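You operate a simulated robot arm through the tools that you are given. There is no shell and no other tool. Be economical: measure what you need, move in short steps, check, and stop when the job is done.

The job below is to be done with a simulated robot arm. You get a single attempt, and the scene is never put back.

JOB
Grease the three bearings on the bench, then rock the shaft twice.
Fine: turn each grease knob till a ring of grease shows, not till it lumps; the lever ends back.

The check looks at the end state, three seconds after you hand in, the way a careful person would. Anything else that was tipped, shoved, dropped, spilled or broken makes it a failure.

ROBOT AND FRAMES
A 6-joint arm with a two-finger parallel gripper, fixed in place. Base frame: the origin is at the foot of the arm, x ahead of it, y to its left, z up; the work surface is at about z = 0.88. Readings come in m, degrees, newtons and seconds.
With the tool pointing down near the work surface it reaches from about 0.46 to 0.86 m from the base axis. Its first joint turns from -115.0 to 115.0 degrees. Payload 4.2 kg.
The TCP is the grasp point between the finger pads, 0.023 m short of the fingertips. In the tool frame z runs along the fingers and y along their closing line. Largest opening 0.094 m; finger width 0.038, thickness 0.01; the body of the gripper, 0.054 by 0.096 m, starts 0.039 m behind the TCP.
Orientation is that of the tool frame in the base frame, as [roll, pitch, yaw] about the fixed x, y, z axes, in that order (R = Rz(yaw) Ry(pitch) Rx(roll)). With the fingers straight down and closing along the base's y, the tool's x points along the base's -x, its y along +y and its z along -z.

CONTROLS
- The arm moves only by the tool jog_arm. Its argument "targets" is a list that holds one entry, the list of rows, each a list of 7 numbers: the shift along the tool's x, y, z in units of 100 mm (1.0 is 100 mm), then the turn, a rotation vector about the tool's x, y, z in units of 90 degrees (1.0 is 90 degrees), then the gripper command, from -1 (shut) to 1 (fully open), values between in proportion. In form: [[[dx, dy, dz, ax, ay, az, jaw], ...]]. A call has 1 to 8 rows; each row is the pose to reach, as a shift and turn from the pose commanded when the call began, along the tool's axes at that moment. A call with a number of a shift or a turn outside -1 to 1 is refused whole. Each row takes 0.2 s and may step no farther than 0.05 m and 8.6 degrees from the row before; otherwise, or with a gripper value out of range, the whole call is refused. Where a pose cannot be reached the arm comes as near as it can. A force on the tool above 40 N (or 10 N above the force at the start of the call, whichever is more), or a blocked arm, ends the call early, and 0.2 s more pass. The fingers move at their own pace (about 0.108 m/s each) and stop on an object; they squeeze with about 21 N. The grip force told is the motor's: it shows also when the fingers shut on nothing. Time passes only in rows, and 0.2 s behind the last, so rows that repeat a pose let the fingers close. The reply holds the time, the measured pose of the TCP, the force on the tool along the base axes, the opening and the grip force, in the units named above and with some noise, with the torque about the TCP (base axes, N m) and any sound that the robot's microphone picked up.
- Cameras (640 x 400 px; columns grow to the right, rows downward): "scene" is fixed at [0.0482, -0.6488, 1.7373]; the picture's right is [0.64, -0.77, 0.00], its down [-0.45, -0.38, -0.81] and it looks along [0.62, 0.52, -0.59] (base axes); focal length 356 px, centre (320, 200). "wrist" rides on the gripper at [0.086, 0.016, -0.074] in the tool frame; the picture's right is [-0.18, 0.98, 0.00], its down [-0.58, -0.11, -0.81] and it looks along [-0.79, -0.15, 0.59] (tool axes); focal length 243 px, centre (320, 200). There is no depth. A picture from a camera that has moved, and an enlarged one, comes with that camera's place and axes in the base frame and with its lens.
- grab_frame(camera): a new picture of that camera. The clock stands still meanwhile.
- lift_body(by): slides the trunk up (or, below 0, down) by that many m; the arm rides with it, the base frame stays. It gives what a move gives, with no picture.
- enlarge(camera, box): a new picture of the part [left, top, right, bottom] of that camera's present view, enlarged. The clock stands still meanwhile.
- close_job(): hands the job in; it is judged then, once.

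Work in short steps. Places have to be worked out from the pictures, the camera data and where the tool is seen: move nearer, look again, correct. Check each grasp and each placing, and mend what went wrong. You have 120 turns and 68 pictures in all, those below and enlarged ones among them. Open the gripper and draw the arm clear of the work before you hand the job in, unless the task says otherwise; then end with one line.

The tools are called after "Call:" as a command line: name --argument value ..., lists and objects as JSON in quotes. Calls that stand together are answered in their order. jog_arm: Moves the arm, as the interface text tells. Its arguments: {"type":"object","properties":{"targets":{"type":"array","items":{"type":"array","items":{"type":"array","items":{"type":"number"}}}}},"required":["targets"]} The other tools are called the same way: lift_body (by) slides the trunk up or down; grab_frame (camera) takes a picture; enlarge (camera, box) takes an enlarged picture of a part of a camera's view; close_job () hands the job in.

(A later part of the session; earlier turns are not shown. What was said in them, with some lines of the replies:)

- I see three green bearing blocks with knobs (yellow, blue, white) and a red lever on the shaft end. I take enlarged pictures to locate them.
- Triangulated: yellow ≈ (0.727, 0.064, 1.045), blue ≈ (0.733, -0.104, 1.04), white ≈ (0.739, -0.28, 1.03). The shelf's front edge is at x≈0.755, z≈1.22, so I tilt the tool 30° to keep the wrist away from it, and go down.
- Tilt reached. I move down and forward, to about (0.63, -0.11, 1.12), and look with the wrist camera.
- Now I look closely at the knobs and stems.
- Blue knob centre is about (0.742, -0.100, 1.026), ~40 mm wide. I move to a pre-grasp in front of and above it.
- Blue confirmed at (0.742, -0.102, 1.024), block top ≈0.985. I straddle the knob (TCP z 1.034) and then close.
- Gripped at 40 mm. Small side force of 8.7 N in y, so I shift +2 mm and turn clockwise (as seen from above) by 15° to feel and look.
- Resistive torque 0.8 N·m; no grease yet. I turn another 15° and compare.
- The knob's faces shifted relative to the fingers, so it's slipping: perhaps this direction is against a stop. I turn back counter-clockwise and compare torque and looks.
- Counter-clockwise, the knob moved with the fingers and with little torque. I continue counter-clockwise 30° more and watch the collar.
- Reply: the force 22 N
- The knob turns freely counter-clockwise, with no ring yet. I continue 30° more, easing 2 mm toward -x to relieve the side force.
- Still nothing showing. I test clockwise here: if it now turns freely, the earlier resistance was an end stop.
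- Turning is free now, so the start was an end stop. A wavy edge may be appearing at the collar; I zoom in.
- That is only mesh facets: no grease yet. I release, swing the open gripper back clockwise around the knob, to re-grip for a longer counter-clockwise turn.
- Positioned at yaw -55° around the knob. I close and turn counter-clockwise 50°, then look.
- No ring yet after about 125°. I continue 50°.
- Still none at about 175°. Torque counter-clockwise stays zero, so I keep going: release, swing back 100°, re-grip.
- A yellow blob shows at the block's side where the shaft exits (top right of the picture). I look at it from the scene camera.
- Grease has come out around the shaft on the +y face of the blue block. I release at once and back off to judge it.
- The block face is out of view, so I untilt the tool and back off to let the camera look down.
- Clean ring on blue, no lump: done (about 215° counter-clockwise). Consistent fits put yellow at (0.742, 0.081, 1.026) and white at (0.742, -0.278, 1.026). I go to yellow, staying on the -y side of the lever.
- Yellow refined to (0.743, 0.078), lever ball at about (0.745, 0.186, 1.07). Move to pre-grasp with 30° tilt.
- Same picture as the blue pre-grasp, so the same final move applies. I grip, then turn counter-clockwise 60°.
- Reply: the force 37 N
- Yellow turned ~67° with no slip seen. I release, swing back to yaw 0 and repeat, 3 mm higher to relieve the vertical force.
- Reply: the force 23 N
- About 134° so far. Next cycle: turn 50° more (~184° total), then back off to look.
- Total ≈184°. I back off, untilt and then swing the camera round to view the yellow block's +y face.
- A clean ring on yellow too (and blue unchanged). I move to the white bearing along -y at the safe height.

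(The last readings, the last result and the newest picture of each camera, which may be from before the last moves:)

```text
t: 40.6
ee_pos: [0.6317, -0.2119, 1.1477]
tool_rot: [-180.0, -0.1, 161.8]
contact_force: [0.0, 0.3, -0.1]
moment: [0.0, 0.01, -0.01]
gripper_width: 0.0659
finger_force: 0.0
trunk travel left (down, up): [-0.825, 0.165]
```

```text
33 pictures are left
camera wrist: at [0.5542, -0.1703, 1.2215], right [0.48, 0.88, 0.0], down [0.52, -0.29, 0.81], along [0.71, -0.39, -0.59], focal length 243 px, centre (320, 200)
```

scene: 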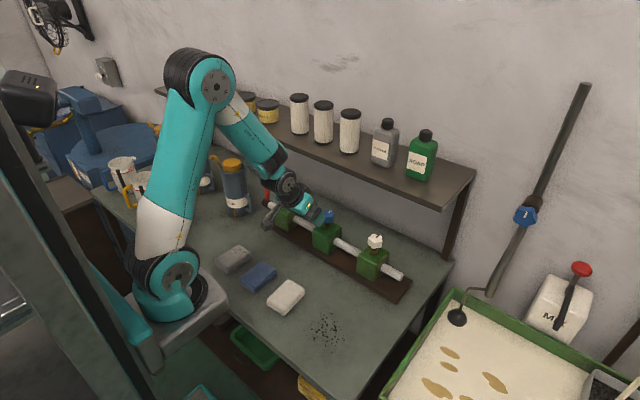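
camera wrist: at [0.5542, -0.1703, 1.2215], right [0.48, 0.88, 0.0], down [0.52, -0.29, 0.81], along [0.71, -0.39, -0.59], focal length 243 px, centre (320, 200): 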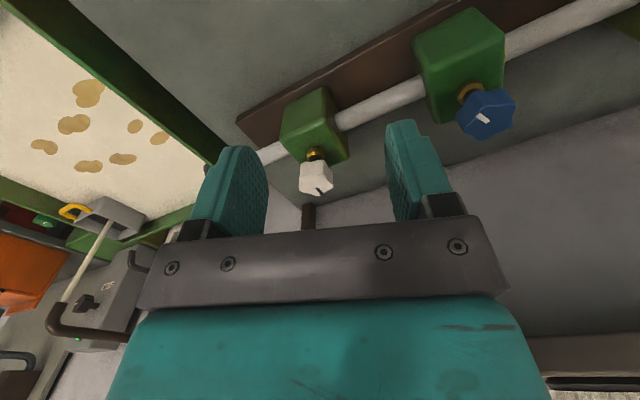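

White at (0.745, -0.280). I tilt and go to pre-grasp at the present yaw of -18°.

Call:
jog_arm --targets '[[[-0.21, -0.07, 0.19, 0, -0.0833, 0, 0.4], [-0.43, -0.15, 0.38, 0, -0.1667, 0, 0.4], [-0.64, -0.22, 0.57, 0, -0.25, 0, 0.4], [-0.856, -0.3, 0.77, 0, -0.3333, 0, 0.4]]]'

Call:
grab_frame --camera "wrist"

```text
t: 41.6
ee_pos: [0.703, -0.2627, 1.0702]
tool_rot: [-180.0, 30.1, 161.7]
contact_force: [-1.2, -0.2, 0.2]
moment: [-0.02, 0.02, -0.03]
gripper_width: 0.0653
finger_force: 0.1
trunk travel left (down, up): [-0.825, 0.165]
```

```text
32 pictures are left
camera wrist: at [0.6011, -0.2149, 1.0919], right [0.46, 0.88, 0.09], down [0.06, -0.13, 0.99], along [0.89, -0.45, -0.11], focal length 243 px, centre (320, 200)
```

wrist: 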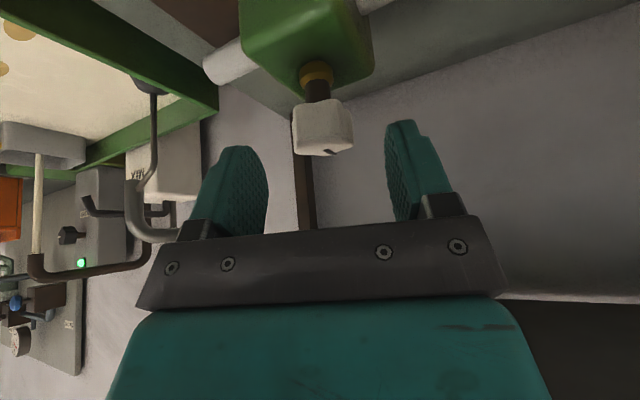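

Aligned. Straddle, grip, and turn counter-clockwise 67°.

Call:
jog_arm --targets '[[[-0.1, 0, 0.27, 0, 0, 0, 0.4], [-0.2, 0, 0.53, 0, 0, 0, 0.4], [-0.2, 0, 0.53, 0, 0, 0, -0.4], [-0.2, 0, 0.53, 0, 0, 0, -0.4]]]'

Call:
jog_arm --targets '[[[0, 0, 0, -0.0465, 0, -0.0805, -0.4], [0, 0, 0, -0.093, 0, -0.161, -0.4], [0, 0, 0, -0.1395, 0, -0.2415, -0.4], [0, 0, 0, -0.186, 0, -0.322, -0.4], [0, 0, 0, -0.2325, 0, -0.4025, -0.4], [0, 0, 0, -0.279, 0, -0.483, -0.4], [0, 0, 0, -0.3255, 0, -0.5635, -0.4], [0, 0, 0, -0.372, 0, -0.644, -0.4]]]'

Call:
grab_frame --camera "wrist"

```text
t: 42.6
ee_pos: [0.7439, -0.2788, 1.032]
tool_rot: [179.8, 29.8, 161.7]
contact_force: [2.2, 4.6, -9.5]
moment: [-0.17, -1.23, 0.02]
gripper_width: 0.042
finger_force: 44.8
trunk travel left (down, up): [-0.825, 0.165]
```

```text
t: 44.4
ee_pos: [0.7447, -0.2812, 1.0318]
tool_rot: [179.7, 29.9, -131.5]
contact_force: [-7.6, -11.2, -23.0]
moment: [-0.41, -0.02, 0.0]
gripper_width: 0.0422
finger_force: 45.0
trunk travel left (down, up): [-0.825, 0.165]
```

```text
31 pictures are left
camera wrist: at [0.6576, -0.3559, 1.0547], right [-0.63, 0.77, 0.1], down [0.15, 0.0, 0.99], along [0.76, 0.64, -0.12], focal length 243 px, centre (320, 200)
```

wrist: 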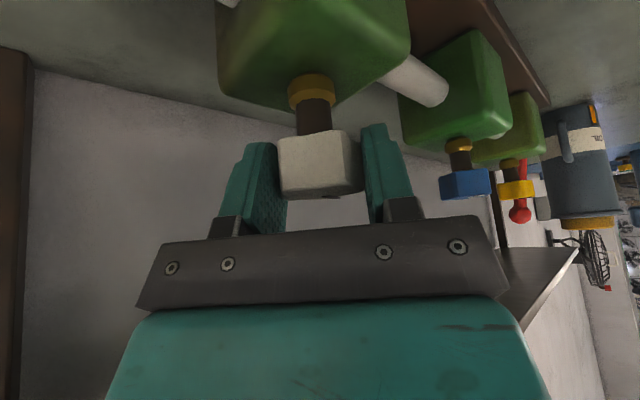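

67° done. I release, swing back ~100° to yaw -52, and turn again in smaller portions with the +y face in view.

Call:
jog_arm --targets '[[[-0.015, 0, -0.026, 0, 0, 0, 0.4], [-0.015, 0, -0.026, 0.0465, 0, 0.0805, 0.4], [-0.015, 0, -0.026, 0.093, 0, 0.161, 0.4], [-0.015, 0, -0.026, 0.1395, 0, 0.2415, 0.4], [-0.015, 0, -0.026, 0.186, 0, 0.322, 0.4], [-0.015, 0, -0.026, 0.2325, 0, 0.4025, 0.4], [-0.015, 0, -0.026, 0.279, 0, 0.483, 0.4], [-0.015, 0, -0.026, 0.3255, 0, 0.5635, 0.4]]]'

Call:
jog_arm --targets '[[[0, 0, 0, 0.0465, 0, 0.0805, 0.4], [0, 0, 0, 0.093, 0, 0.161, 0.4], [0, 0, 0, 0.1395, 0, 0.2415, 0.4], [0, 0, 0, 0.186, 0, 0.322, 0.4], [0, 0, 0, 0.2325, 0, 0.4025, 0.4], [0, 0, 0, 0.2325, 0, 0.4025, -0.4], [0, 0, 0, 0.2325, 0, 0.4025, -0.4]]]'

Call:
jog_arm --targets '[[[0, 0, 0, -0.0465, 0, -0.0805, -0.4], [0, 0, 0, -0.093, 0, -0.161, -0.4], [0, 0, 0, -0.1395, 0, -0.2415, -0.4], [0, 0, 0, -0.186, 0, -0.322, -0.4]]]'

Call:
grab_frame --camera "wrist"

```text
t: 46.2
ee_pos: [0.7458, -0.2791, 1.0365]
tool_rot: [179.9, 30.1, 169.8]
contact_force: [0.5, -0.1, -0.3]
moment: [0.03, -0.01, 0.07]
gripper_width: 0.0658
finger_force: 0.0
trunk travel left (down, up): [-0.825, 0.165]
```

```text
t: 47.8
ee_pos: [0.7438, -0.2788, 1.0367]
tool_rot: [-180.0, 30.0, 128.2]
contact_force: [-1.0, 0.6, -1.6]
moment: [-0.43, -0.39, 0.0]
gripper_width: 0.0422
finger_force: 45.2
trunk travel left (down, up): [-0.825, 0.165]
```

```text
t: 48.8
ee_pos: [0.7435, -0.2787, 1.0358]
tool_rot: [-180.0, 29.8, 161.7]
contact_force: [1.1, -2.2, -2.5]
moment: [-0.01, 0.28, -0.05]
gripper_width: 0.0416
finger_force: 45.0
trunk travel left (down, up): [-0.825, 0.165]
```

```text
30 pictures are left
camera wrist: at [0.6423, -0.2303, 1.0587], right [0.46, 0.88, 0.09], down [0.06, -0.14, 0.99], along [0.89, -0.45, -0.12], focal length 243 px, centre (320, 200)
```

wrist: 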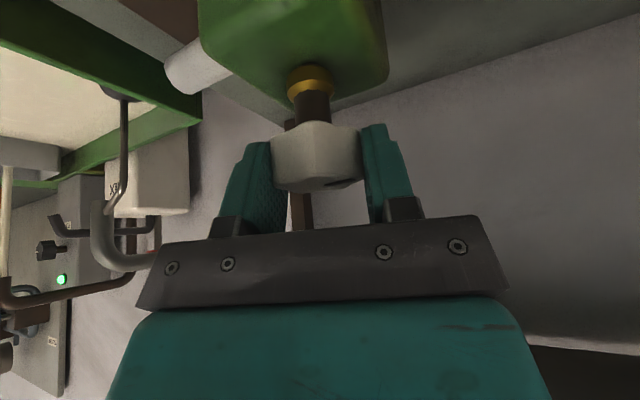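

100°: no ring yet. Another 34°, release and swing back ~60°.

Call:
jog_arm --targets '[[[0, 0, 0, -0.0465, 0, -0.0805, -0.4], [0, 0, 0, -0.093, 0, -0.161, -0.4], [0, 0, 0, -0.1395, 0, -0.2415, -0.4], [0, 0, 0, -0.186, 0, -0.322, -0.4], [0, 0, 0, -0.186, 0, -0.322, 0.4]]]'

Call:
jog_arm --targets '[[[0, 0, 0, 0.0465, 0, 0.0805, 0.4], [0, 0, 0, 0.093, 0, 0.161, 0.4], [0, 0, 0, 0.1395, 0, 0.2415, 0.4], [0, 0, 0, 0.186, 0, 0.322, 0.4], [0, 0, 0, 0.2325, 0, 0.4025, 0.4], [0, 0, 0, 0.279, 0, 0.483, 0.4], [0, 0, 0, 0.3255, 0, 0.5635, 0.4], [0, 0, 0, 0.372, 0, 0.644, 0.4]]]'

Call:
grab_frame --camera "wrist"

```text
t: 50.0
ee_pos: [0.7446, -0.2785, 1.0371]
tool_rot: [179.9, 30.0, -164.7]
contact_force: [-0.5, -0.1, 0.6]
moment: [-0.03, 0.0, 0.01]
gripper_width: 0.0658
finger_force: 0.1
trunk travel left (down, up): [-0.825, 0.165]
```

```text
t: 51.8
ee_pos: [0.7458, -0.2785, 1.0366]
tool_rot: [179.9, 30.0, 128.1]
contact_force: [0.7, 0.6, 0.2]
moment: [0.02, -0.02, -0.02]
gripper_width: 0.0658
finger_force: 0.1
trunk travel left (down, up): [-0.825, 0.165]
```

```text
29 pictures are left
camera wrist: at [0.6887, -0.182, 1.0584], right [0.87, 0.48, 0.09], down [-0.02, -0.15, 0.99], along [0.49, -0.86, -0.12], focal length 243 px, centre (320, 200)
```

wrist: 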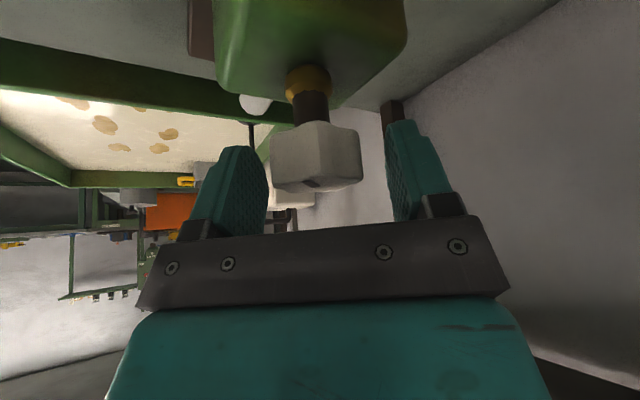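

No ring seen at 134°. I grip and turn 33° to ~168° and look from yaw -18°.

Call:
jog_arm --targets '[[[0, 0, 0, 0, 0, 0, -0.4], [0, 0, 0, 0, 0, 0, -0.4], [0, 0, 0, -0.0465, 0, -0.0805, -0.4], [0, 0, 0, -0.093, 0, -0.161, -0.4], [0, 0, 0, -0.1395, 0, -0.2415, -0.4], [0, 0, 0, -0.186, 0, -0.322, -0.4]]]'

Call:
grab_frame --camera "wrist"

```text
t: 53.2
ee_pos: [0.7439, -0.2782, 1.0368]
tool_rot: [-180.0, 29.9, 161.8]
contact_force: [-3.7, 1.4, -1.9]
moment: [-0.1, -0.08, -0.02]
gripper_width: 0.0414
finger_force: 44.4
trunk travel left (down, up): [-0.825, 0.165]
```

```text
28 pictures are left
camera wrist: at [0.6429, -0.2299, 1.0585], right [0.46, 0.88, 0.09], down [0.06, -0.14, 0.99], along [0.89, -0.45, -0.12], focal length 243 px, centre (320, 200)
```

wrist: 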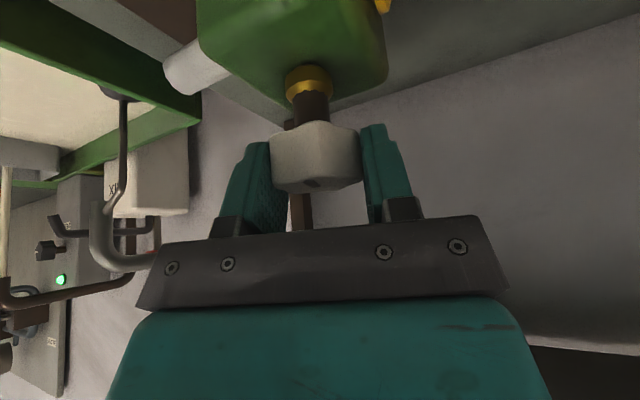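

Grease now shows at the block's +y edge (top right). I release, back off, untilt and look.

Call:
jog_arm --targets '[[[0, 0, 0, 0, 0, 0, 0.4], [0, 0, 0, 0, 0, 0, 0.4], [0, 0, -0.4, 0, 0, 0, 0.4], [0, 0, -0.8, 0, 0, 0, 0.4]]]'

Call:
jog_arm --targets '[[[0.2, 0.15, -0.12, 0, 0.0833, 0, 0.4], [0.4, 0.3, -0.24, 0, 0.1667, 0, 0.4], [0.6, 0.45, -0.36, 0, 0.25, 0, 0.4], [0.7, 0.6, -0.5, 0, 0.3333, 0, 0.4]]]'

Call:
grab_frame --camera "wrist"

```text
t: 54.2
ee_pos: [0.7097, -0.2642, 1.1063]
tool_rot: [179.9, 29.8, 161.7]
contact_force: [0.7, 0.0, 0.0]
moment: [0.01, 0.0, -0.01]
gripper_width: 0.0658
finger_force: 0.1
trunk travel left (down, up): [-0.825, 0.165]
```

```text
t: 55.2
ee_pos: [0.6465, -0.1825, 1.1156]
tool_rot: [179.8, -0.1, 161.7]
contact_force: [0.4, -0.5, -0.7]
moment: [0.06, -0.03, 0.0]
gripper_width: 0.0658
finger_force: 0.1
trunk travel left (down, up): [-0.825, 0.165]
```

```text
27 pictures are left
camera wrist: at [0.5698, -0.1432, 1.1905], right [0.48, 0.88, 0.0], down [0.52, -0.29, 0.8], along [0.7, -0.39, -0.59], focal length 243 px, centre (320, 200)
```

wrist: 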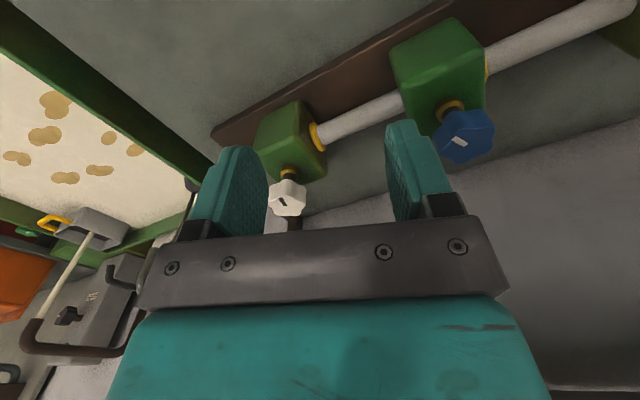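

Call:
enlarge --camera "wrist" --box '[240, 80, 360, 220]'

```text
2.86 times, centred on (300, 150) of wrist
camera zoom: at [0.5698, -0.1432, 1.1905], right [0.48, 0.88, 0.0], down [0.52, -0.29, 0.8], along [0.7, -0.39, -0.59], focal length 693 px, centre (377, 343)
```

zoom: 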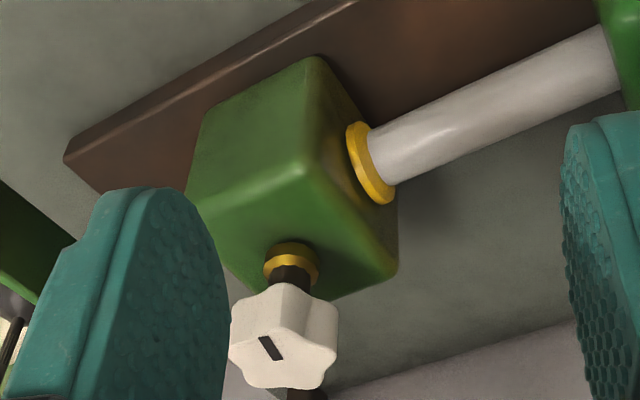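

All three rings are clean. Now the lever: I travel back along +y at safe height, straightening the yaw.

Call:
jog_arm --targets '[[[0.15, 0.33, -0.15, 0, 0, 0, 0.4], [0.28, 0.67, -0.3, 0, 0, 0, 0.4], [0.42, 1.0, -0.4, 0, 0, 0, 0.4]]]'

Call:
jog_arm --targets '[[[0.11, 0.33, 0, 0, 0, 0, 0.4], [0.22, 0.67, 0, 0, 0, 0, 0.4], [0.33, 1.0, 0, 0, 0, 0, 0.4]]]'

Call:
jog_arm --targets '[[[0.11, 0.33, 0, 0, 0, -0.07, 0.4], [0.22, 0.67, 0, 0, 0, -0.14, 0.4], [0.33, 1.0, 0, 0, 0, -0.203, 0.4]]]'

Call:
grab_frame --camera "wrist"

```text
t: 56.0
ee_pos: [0.6357, -0.0739, 1.1553]
tool_rot: [179.9, -0.1, 161.6]
contact_force: [0.2, -1.0, 0.0]
moment: [0.03, -0.02, -0.06]
gripper_width: 0.0659
finger_force: 0.0
trunk travel left (down, up): [-0.825, 0.165]
```

```text
t: 56.8
ee_pos: [0.6339, 0.0341, 1.153]
tool_rot: [179.9, 0.0, 161.6]
contact_force: [-0.3, -0.6, 0.6]
moment: [0.06, -0.05, -0.02]
gripper_width: 0.0658
finger_force: 0.1
trunk travel left (down, up): [-0.825, 0.165]
```

```text
t: 57.6
ee_pos: [0.6395, 0.1384, 1.1539]
tool_rot: [179.9, 0.0, 179.9]
contact_force: [-0.5, -0.5, -0.5]
moment: [0.03, 0.01, 0.01]
gripper_width: 0.0658
finger_force: 0.0
trunk travel left (down, up): [-0.825, 0.165]
```

```text
25 pictures are left
camera wrist: at [0.5524, 0.152, 1.2291], right [0.18, 0.98, 0.0], down [0.58, -0.11, 0.81], along [0.79, -0.15, -0.59], focal length 243 px, centre (320, 200)
```

wrist: 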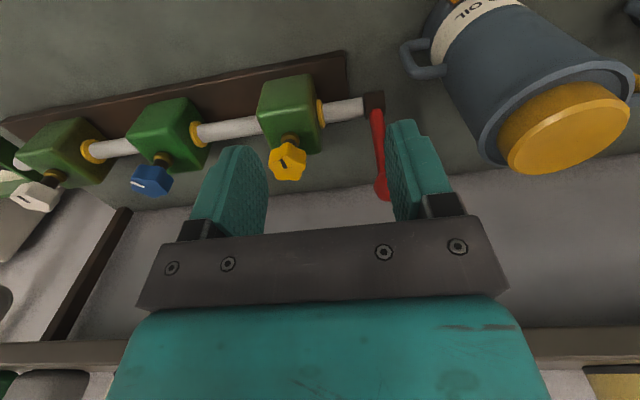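

Ball ≈ (0.745, 0.178, 1.075), shaft axis z≈0.935. I go to a pre-grasp in front of the ball with 30° tilt.

Call:
jog_arm --targets '[[[-0.15, 0.1, 0.1, 0, -0.0833, 0, 0.4], [-0.3, 0.2, 0.22, 0, -0.1667, 0, 0.4], [-0.45, 0.3, 0.35, 0, -0.25, 0, 0.4], [-0.55, 0.4, 0.45, 0, -0.3333, 0, 0.4]]]'

Call:
grab_frame --camera "wrist"

Call:
grab_frame --camera "scene"

```text
t: 58.6
ee_pos: [0.6925, 0.1758, 1.1108]
tool_rot: [179.9, 30.1, 179.9]
contact_force: [-0.3, -0.1, 1.1]
moment: [0.01, 0.04, 0.01]
gripper_width: 0.0659
finger_force: 0.0
trunk travel left (down, up): [-0.825, 0.165]
```

```text
24 pictures are left
camera wrist: at [0.5808, 0.1914, 1.132], right [0.16, 0.98, 0.09], down [0.1, -0.11, 0.99], along [0.98, -0.15, -0.11], focal length 243 px, centre (320, 200)
```

wrist: 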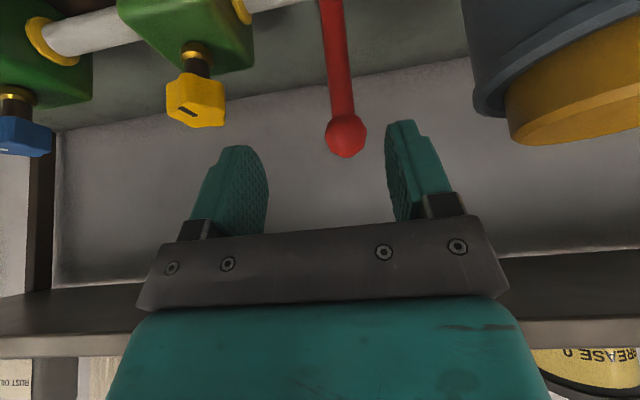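

```text
23 pictures are left
```

scene: 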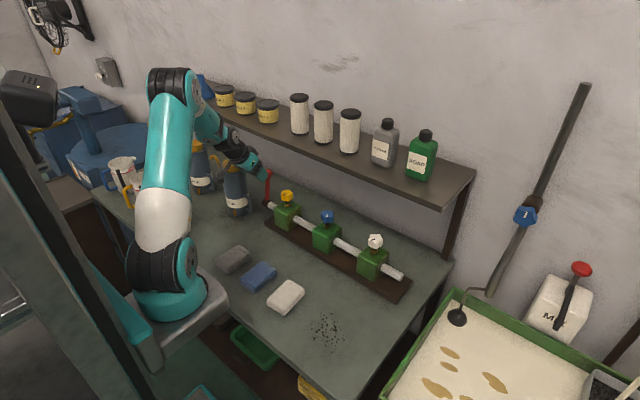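

Ball refined: (0.76, 0.189, 1.064). I straddle it and look before closing.

Call:
jog_arm --targets '[[[-0.17, 0.07, 0.37, 0, 0, 0, 0.4], [-0.35, 0.13, 0.74, 0, 0, 0, 0.4]]]'

Call:
grab_frame --camera "wrist"

Call:
enlarge --camera "scene" --box '[210, 140, 310, 240]'

```text
t: 59.2
ee_pos: [0.7574, 0.19, 1.0636]
tool_rot: [179.9, 30.1, 180.0]
contact_force: [-0.4, 0.6, 1.3]
moment: [0.05, -0.01, -0.01]
gripper_width: 0.0659
finger_force: 0.0
trunk travel left (down, up): [-0.825, 0.165]
```

```text
22 pictures are left
camera wrist: at [0.6434, 0.2043, 1.0853], right [0.16, 0.98, 0.09], down [0.1, -0.11, 0.99], along [0.98, -0.15, -0.12], focal length 243 px, centre (320, 200)
```

wrist: 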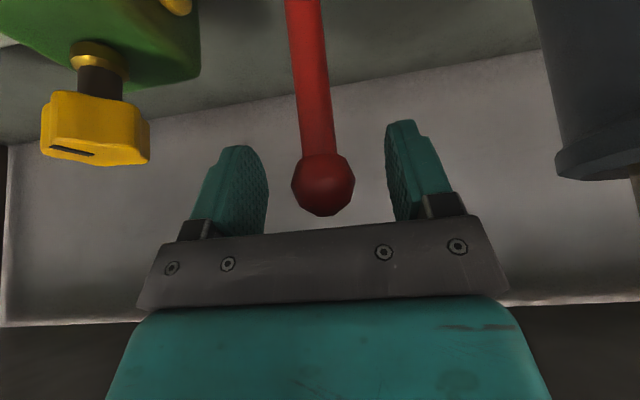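

```text
4.00 times, centred on (260, 190) of scene
camera zoom: at [0.0482, -0.6488, 1.7373], right [0.64, -0.77, 0.0], down [-0.45, -0.38, -0.81], along [0.62, 0.52, -0.59], focal length 1424 px, centre (560, 240)
```

zoom: 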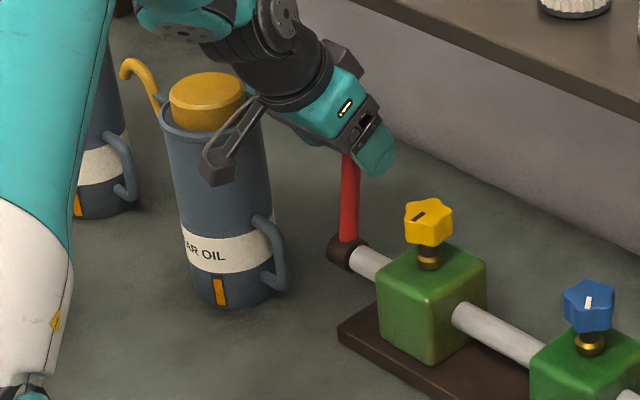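

Ball sits between the fingers. I close on it.

Call:
jog_arm --targets '[[[0, 0, 0, 0, 0, 0, -0.5], [0, 0, 0, 0, 0, 0, -0.5]]]'

```text
t: 59.8
ee_pos: [0.7552, 0.1907, 1.0629]
tool_rot: [179.9, 30.1, 179.9]
contact_force: [2.6, 1.2, -2.1]
moment: [0.05, -0.29, 0.02]
gripper_width: 0.0333
finger_force: 45.2
trunk travel left (down, up): [-0.825, 0.165]
```

Gripped (33 mm). I try an 8° pull toward the base to find the free direction.

Call:
jog_arm --targets '[[[0.08, 0, -0.045, 0, 0, 0, -0.5], [0.156, 0, -0.09, 0, 0, 0, -0.5]]]'

```text
t: 60.4
ee_pos: [0.7406, 0.1906, 1.0637]
tool_rot: [179.8, 30.2, 179.9]
contact_force: [11.4, 3.5, 4.4]
moment: [-0.08, -1.26, 0.03]
gripper_width: 0.0335
finger_force: 44.6
trunk travel left (down, up): [-0.825, 0.165]
```

It follows (11 N resistance). I pull on along the arc.

Call:
jog_arm --targets '[[[0.14, 0, -0.065, 0, 0, 0, -0.5], [0.275, 0, -0.124, 0, 0, 0, -0.5]]]'

Call:
grab_frame --camera "wrist"

```text
t: 61.0
ee_pos: [0.7103, 0.19, 1.0591]
tool_rot: [180.0, 30.0, 179.9]
contact_force: [10.5, 3.5, 6.9]
moment: [-0.05, -1.31, 0.06]
gripper_width: 0.0331
finger_force: 44.8
trunk travel left (down, up): [-0.825, 0.165]
```

```text
20 pictures are left
camera wrist: at [0.5985, 0.2045, 1.0818], right [0.16, 0.98, 0.09], down [0.1, -0.11, 0.99], along [0.98, -0.15, -0.12], focal length 243 px, centre (320, 200)
```

wrist: 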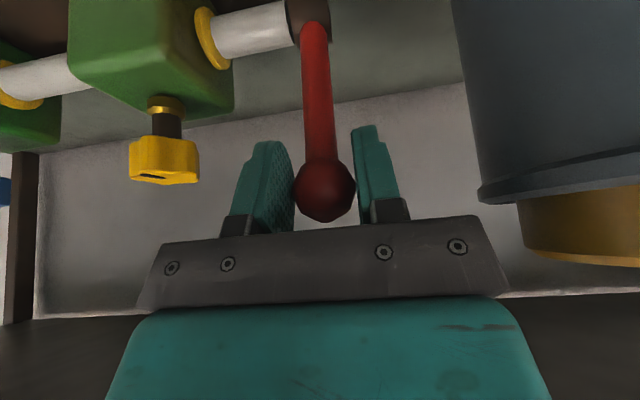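

Lever follows with steady friction; the arc fits pivot (0.745, 0.935), r=0.129. I continue to 30°.

Call:
jog_arm --targets '[[[0.163, 0, -0.03, 0, 0, 0, -0.5], [0.32, 0, -0.04, 0, 0, 0, -0.5]]]'

```text
t: 61.6
ee_pos: [0.681, 0.1913, 1.0473]
tool_rot: [179.9, 30.1, -179.9]
contact_force: [5.9, 6.7, 10.4]
moment: [-0.04, -1.36, 0.15]
gripper_width: 0.0332
finger_force: 44.5
trunk travel left (down, up): [-0.825, 0.165]
```

No stop yet at 30°. On to 45°.

Call:
jog_arm --targets '[[[0.176, 0, 0.014, 0, 0, 0, -0.5], [0.341, 0, 0.047, 0, 0, 0, -0.5]]]'

```text
t: 62.2
ee_pos: [0.6535, 0.1908, 1.0267]
tool_rot: [179.9, 30.1, 179.8]
contact_force: [3.4, -0.4, 12.0]
moment: [-0.12, -1.37, 0.01]
gripper_width: 0.0332
finger_force: 44.8
trunk travel left (down, up): [-0.825, 0.165]
```

Still free at 45°. On to 60°.

Call:
jog_arm --targets '[[[0.16, 0, 0.06, 0, 0, 0, -0.5], [0.311, 0, 0.135, 0, 0, 0, -0.5]]]'

Call:
enlarge --camera "scene" --box '[200, 140, 330, 250]'

```text
t: 62.8
ee_pos: [0.634, 0.1891, 1.0003]
tool_rot: [179.9, 30.1, 180.0]
contact_force: [3.6, -0.2, 7.6]
moment: [-0.19, -1.11, 0.22]
gripper_width: 0.0331
finger_force: 44.8
trunk travel left (down, up): [-0.825, 0.165]
```

```text
3.64 times, centred on (265, 195) of scene
camera zoom: at [0.0482, -0.6488, 1.7373], right [0.64, -0.77, 0.0], down [-0.45, -0.38, -0.81], along [0.62, 0.52, -0.59], focal length 1295 px, centre (520, 218)
```

zoom: 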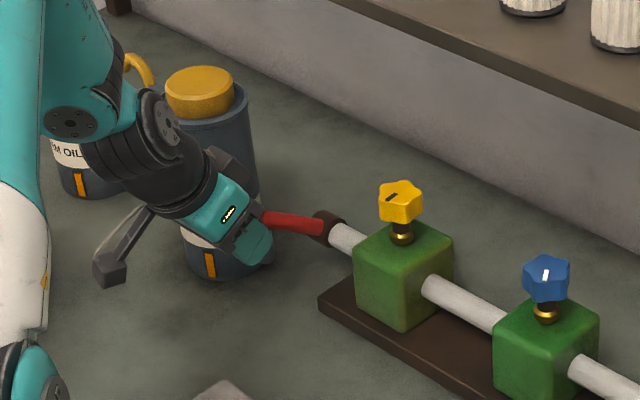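

60° and still free; I go 10° further to feel for a stop.

Call:
jog_arm --targets '[[[0.1, 0, 0.066, 0, 0, 0, -0.5], [0.193, 0, 0.133, 0, 0, 0, -0.5]]]'

```text
t: 63.4
ee_pos: [0.622, 0.1892, 0.977]
tool_rot: [-180.0, 29.8, 180.0]
contact_force: [-0.1, 0.5, 0.0]
moment: [0.0, 0.04, -0.01]
gripper_width: 0.0236
finger_force: 0.1
trunk travel left (down, up): [-0.825, 0.165]
```

The fingers came off the ball (opening 23.6 mm, no force); the lever likely reached its stop at ~60°. I look.

Call:
grab_frame --camera "wrist"

Call:
enlarge --camera "scene" --box '[200, 140, 330, 250]'

```text
18 pictures are left
camera wrist: at [0.5098, 0.2047, 0.9992], right [0.16, 0.98, 0.09], down [0.1, -0.11, 0.99], along [0.98, -0.15, -0.12], focal length 243 px, centre (320, 200)
```

wrist: 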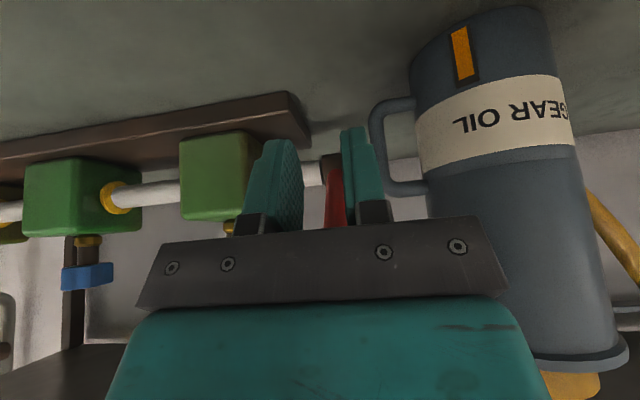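

```text
3.64 times, centred on (265, 195) of scene
camera zoom: at [0.0482, -0.6488, 1.7373], right [0.64, -0.77, 0.0], down [-0.45, -0.38, -0.81], along [0.62, 0.52, -0.59], focal length 1295 px, centre (520, 218)
```

zoom: 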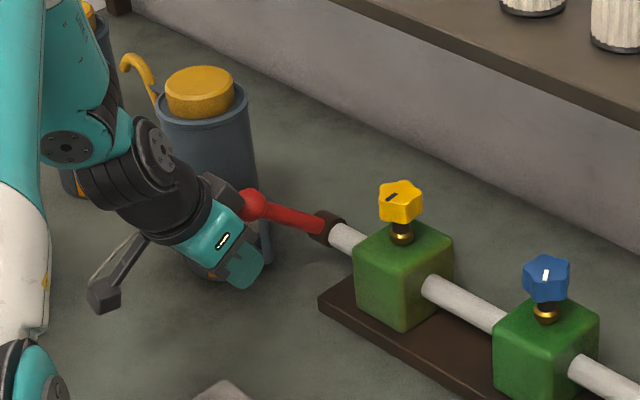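

The lever is at its stop (~45°, ball ≈ (0.653, 0.189, 1.024)). I open, move back and up around the ball again.

Call:
jog_arm --targets '[[[0, 0, 0, 0, 0, 0, 0.4], [0, 0, -0.25, 0, 0, 0, 0.4], [-0.25, 0, -0.25, 0, 0, 0, 0.4], [-0.5, 0, -0.25, 0, 0, 0, 0.4]]]'

Call:
grab_frame --camera "wrist"

```text
t: 64.4
ee_pos: [0.6546, 0.1902, 1.024]
tool_rot: [-180.0, 30.0, 179.9]
contact_force: [-0.4, 1.2, 0.7]
moment: [0.01, -0.02, 0.01]
gripper_width: 0.0657
finger_force: 0.1
trunk travel left (down, up): [-0.825, 0.165]
```

```text
16 pictures are left
camera wrist: at [0.541, 0.2055, 1.0465], right [0.16, 0.98, 0.09], down [0.1, -0.11, 0.99], along [0.98, -0.15, -0.12], focal length 243 px, centre (320, 200)
```

wrist: 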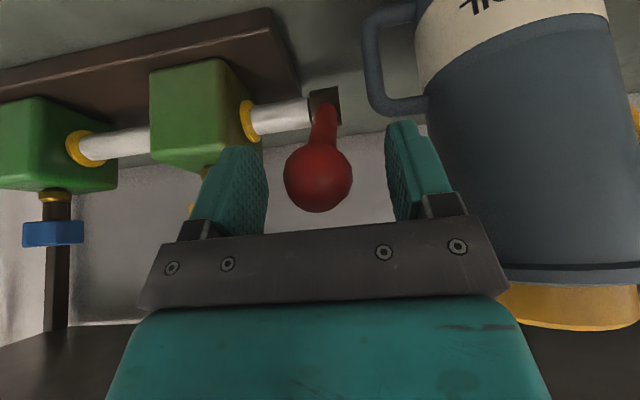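

Ball centred between the fingers. I close and swing the lever back along the arc, most of the way.

Call:
jog_arm --targets '[[[0, 0, 0, 0, 0, 0, -0.5], [0, 0, 0, 0, 0, 0, -0.5], [-0.158, 0, -0.054, 0, 0, 0, -0.5], [-0.338, 0, -0.067, 0, 0, 0, -0.5], [-0.518, 0, -0.054, 0, 0, 0, -0.5], [-0.694, 0, -0.017, 0, 0, 0, -0.5], [-0.863, 0, 0.045, 0, 0, 0, -0.5]]]'

Call:
jog_arm --targets '[[[-0.1, 0, 0.055, 0, 0, 0, -0.5], [-0.208, 0, 0.116, 0, 0, 0, -0.5]]]'

```text
t: 66.0
ee_pos: [0.7321, 0.1896, 1.0647]
tool_rot: [179.9, 30.0, 180.0]
contact_force: [-11.6, -2.2, 11.0]
moment: [0.07, 1.26, 0.0]
gripper_width: 0.0332
finger_force: 45.2
trunk travel left (down, up): [-0.825, 0.165]
```

```text
t: 66.6
ee_pos: [0.7543, 0.1898, 1.0648]
tool_rot: [179.9, 29.9, 179.8]
contact_force: [-9.5, 1.9, 9.7]
moment: [0.11, 1.16, -0.04]
gripper_width: 0.0334
finger_force: 45.6
trunk travel left (down, up): [-0.825, 0.165]
```

Back at the start position. I test gently whether there's a rear stop here (8 mm push).

Call:
jog_arm --targets '[[[-0.07, 0, 0.04, 0, 0, 0, -0.5], [-0.07, 0, 0.04, 0, 0, 0, -0.5]]]'

```text
t: 67.2
ee_pos: [0.763, 0.1894, 1.0641]
tool_rot: [-180.0, 30.0, 179.9]
contact_force: [-8.6, -0.9, 10.9]
moment: [-0.1, 1.19, 0.02]
gripper_width: 0.0331
finger_force: 45.4
trunk travel left (down, up): [-0.825, 0.165]
```

No stop behind, so the start is an upright home and the front stop is near 48°. Second stroke: pull forward again.

Call:
jog_arm --targets '[[[0.156, 0, -0.09, 0, 0, 0, -0.5], [0.319, 0, -0.168, 0, 0, 0, -0.5], [0.49, 0, -0.224, 0, 0, 0, -0.5], [0.667, 0, -0.255, 0, 0, 0, -0.5], [0.847, 0, -0.261, 0, 0, 0, -0.5], [0.981, 0, -0.249, 0, 0, 0, -0.5]]]'

Call:
jog_arm --targets '[[[0.132, 0, 0.025, 0, 0, 0, -0.5], [0.262, 0, 0.065, 0, 0, 0, -0.5]]]'

Call:
grab_frame --camera "wrist"

```text
t: 68.6
ee_pos: [0.6685, 0.1903, 1.0366]
tool_rot: [179.8, 30.2, 179.8]
contact_force: [10.2, 7.4, 4.8]
moment: [0.01, -1.29, -0.04]
gripper_width: 0.033
finger_force: 45.6
trunk travel left (down, up): [-0.825, 0.165]
```

```text
t: 69.2
ee_pos: [0.6478, 0.1902, 1.0152]
tool_rot: [179.9, 30.1, 179.9]
contact_force: [12.8, 7.3, 1.9]
moment: [-0.07, -1.22, 0.02]
gripper_width: 0.0333
finger_force: 45.2
trunk travel left (down, up): [-0.825, 0.165]
```

```text
15 pictures are left
camera wrist: at [0.5349, 0.2046, 1.0375], right [0.16, 0.98, 0.09], down [0.1, -0.11, 0.99], along [0.98, -0.15, -0.12], focal length 243 px, centre (320, 200)
```

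wrist: 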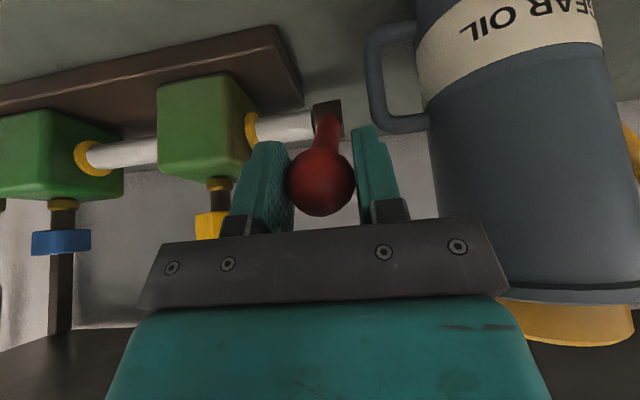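

Second stroke reached ~48°. Now I return along the same arc to home.

Call:
jog_arm --targets '[[[-0.13, 0, -0.04, 0, 0, 0, -0.5], [-0.262, 0, -0.065, 0, 0, 0, -0.5]]]'

Call:
jog_arm --targets '[[[-0.134, 0, -0.012, 0, 0, 0, -0.5], [-0.314, 0, -0.006, 0, 0, 0, -0.5], [-0.491, 0, 0.025, 0, 0, 0, -0.5], [-0.662, 0, 0.081, 0, 0, 0, -0.5], [-0.825, 0, 0.159, 0, 0, 0, -0.5], [-0.92, 0, 0.213, 0, 0, 0, -0.5], [-0.92, 0, 0.213, 0, 0, 0, -0.5]]]'

Call:
grab_frame --camera "wrist"

```text
t: 69.8
ee_pos: [0.664, 0.19, 1.0333]
tool_rot: [-179.9, 29.8, -179.8]
contact_force: [-10.6, 1.6, -6.8]
moment: [0.0, 1.31, 0.02]
gripper_width: 0.0333
finger_force: 45.3
trunk travel left (down, up): [-0.825, 0.165]
```

```text
t: 71.4
ee_pos: [0.7552, 0.1894, 1.0653]
tool_rot: [179.8, 30.2, 179.9]
contact_force: [-7.5, 12.9, 12.2]
moment: [0.04, 1.02, -0.12]
gripper_width: 0.0335
finger_force: 44.9
trunk travel left (down, up): [-0.825, 0.165]
```

```text
14 pictures are left
camera wrist: at [0.6418, 0.2044, 1.0873], right [0.16, 0.98, 0.1], down [0.1, -0.11, 0.99], along [0.98, -0.15, -0.11], focal length 243 px, centre (320, 200)
```

wrist: 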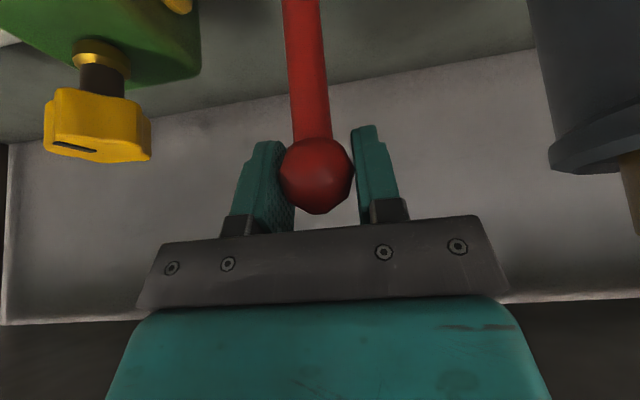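

The ball appears larger than at first, i.e. it slid ~18 mm in the fingers toward the palm, so the lever is still ~8° short of home. I push it on by 17 mm, open, and compare with the first scene picture.

Call:
jog_arm --targets '[[[-0.07, 0, 0.04, 0, 0, 0, -0.5], [-0.147, 0, 0.085, 0, 0, 0, -0.5], [-0.147, 0, 0.085, 0, 0, 0, -0.5], [-0.147, 0, 0.085, 0, 0, 0, 0.4], [-0.147, 0, 0.085, 0, 0, 0, 0.4]]]'

Call:
enlarge --camera "scene" --box '[240, 150, 420, 300]'

Call:
grab_frame --camera "wrist"

```text
t: 72.6
ee_pos: [0.773, 0.188, 1.0641]
tool_rot: [180.0, 30.1, 179.9]
contact_force: [0.0, -0.3, 0.0]
moment: [-0.01, 0.0, 0.01]
gripper_width: 0.0656
finger_force: 0.0
trunk travel left (down, up): [-0.825, 0.165]
```

```text
2.67 times, centred on (330, 225) of scene
camera zoom: at [0.0482, -0.6488, 1.7373], right [0.64, -0.77, 0.0], down [-0.45, -0.38, -0.81], along [0.62, 0.52, -0.59], focal length 950 px, centre (293, 133)
```

zoom: 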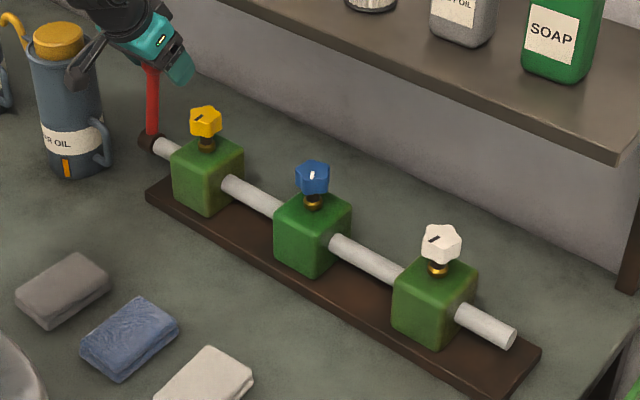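

```text
12 pictures are left
camera wrist: at [0.6604, 0.2028, 1.0855], right [0.16, 0.98, 0.09], down [0.1, -0.11, 0.99], along [0.98, -0.15, -0.12], focal length 243 px, centre (320, 200)
```

wrist: 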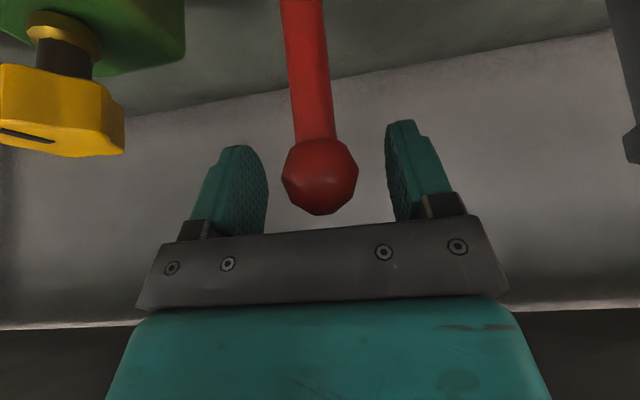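

I retract with open fingers and compare the ball position with the first picture (ball was at (154,62) in this crop).

Call:
jog_arm --targets '[[[0, 0, -0.3, 0, 0, 0, 0.4], [0, 0, -0.6, 0, 0, 0, 0.4], [0.3, -0.1, -0.8, 0, 0, 0, 0.4], [0.7, -0.2, -1.0, 0, 0, 0, 0.4]]]'

Call:
enlarge --camera "scene" --box '[240, 150, 420, 300]'

```text
t: 73.6
ee_pos: [0.6638, 0.1671, 1.1174]
tool_rot: [179.9, 30.0, 179.9]
contact_force: [0.5, -0.2, -0.4]
moment: [0.03, 0.01, -0.02]
gripper_width: 0.0658
finger_force: 0.0
trunk travel left (down, up): [-0.825, 0.165]
```

```text
2.67 times, centred on (330, 225) of scene
camera zoom: at [0.0482, -0.6488, 1.7373], right [0.64, -0.77, 0.0], down [-0.45, -0.38, -0.81], along [0.62, 0.52, -0.59], focal length 950 px, centre (293, 133)
```

zoom: 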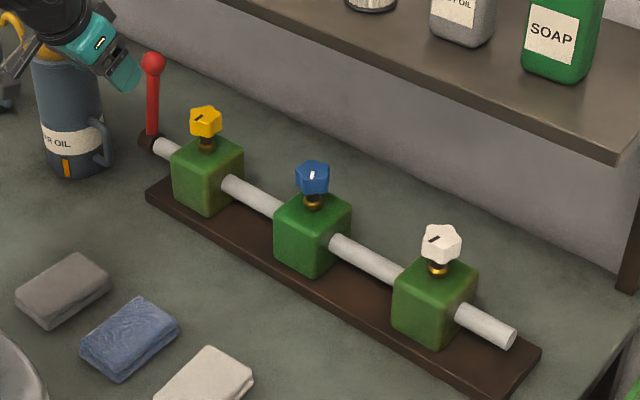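

The ball is at (153,63), as in the first picture: lever home. I draw the arm well clear and take a last look.

Call:
jog_arm --targets '[[[0.1, -0.1, -0.3, 0, 0.0833, 0, 0.4], [0.2, -0.2, -0.6, 0, 0.1667, 0, 0.4], [0.3, -0.3, -0.8, 0, 0.25, 0, 0.6], [0.4, -0.4, -1.0, 0, 0.3333, 0, 0.9]]]'

Call:
grab_frame --camera "scene"

Call:
grab_frame --camera "wrist"

```text
t: 74.6
ee_pos: [0.5804, 0.1297, 1.1848]
tool_rot: [180.0, 0.0, -179.9]
contact_force: [-0.8, 0.4, -0.7]
moment: [-0.02, 0.01, -0.02]
gripper_width: 0.0895
finger_force: 0.2
trunk travel left (down, up): [-0.825, 0.165]
```

```text
10 pictures are left
```

scene: 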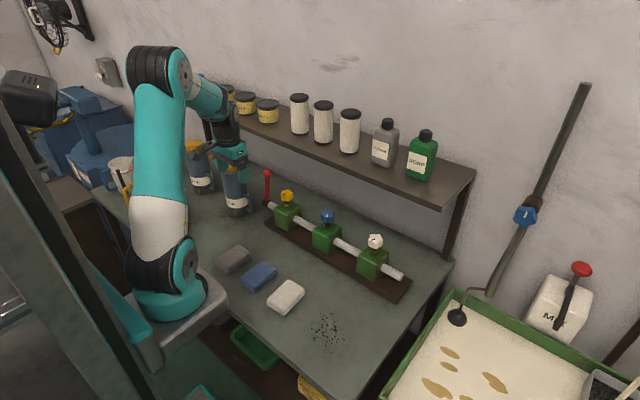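

```text
9 pictures are left
camera wrist: at [0.4936, 0.1448, 1.261], right [0.18, 0.98, 0.0], down [0.58, -0.11, 0.8], along [0.79, -0.15, -0.59], focal length 243 px, centre (320, 200)
```

wrist: 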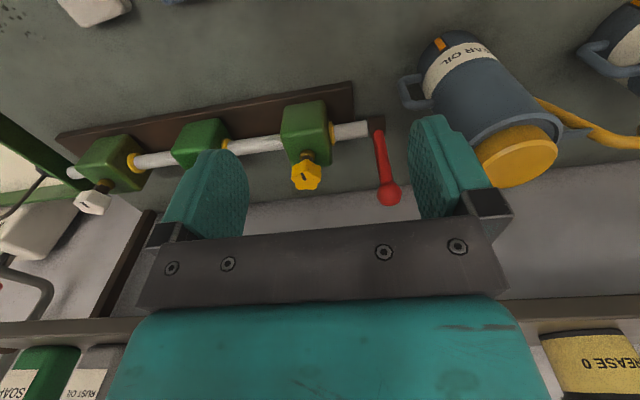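

All three rings show, the lever is upright at home and nothing else has moved; the arm is clear and open. I hand in.

Call:
close_job

```text
The job is handed in.
```

I greased all three bearings until a clean ring showed, with no lumps, and rocked the shaft twice. The lever is back upright where it started, though after the first rock it may have come back a few degrees short of upright before the second.
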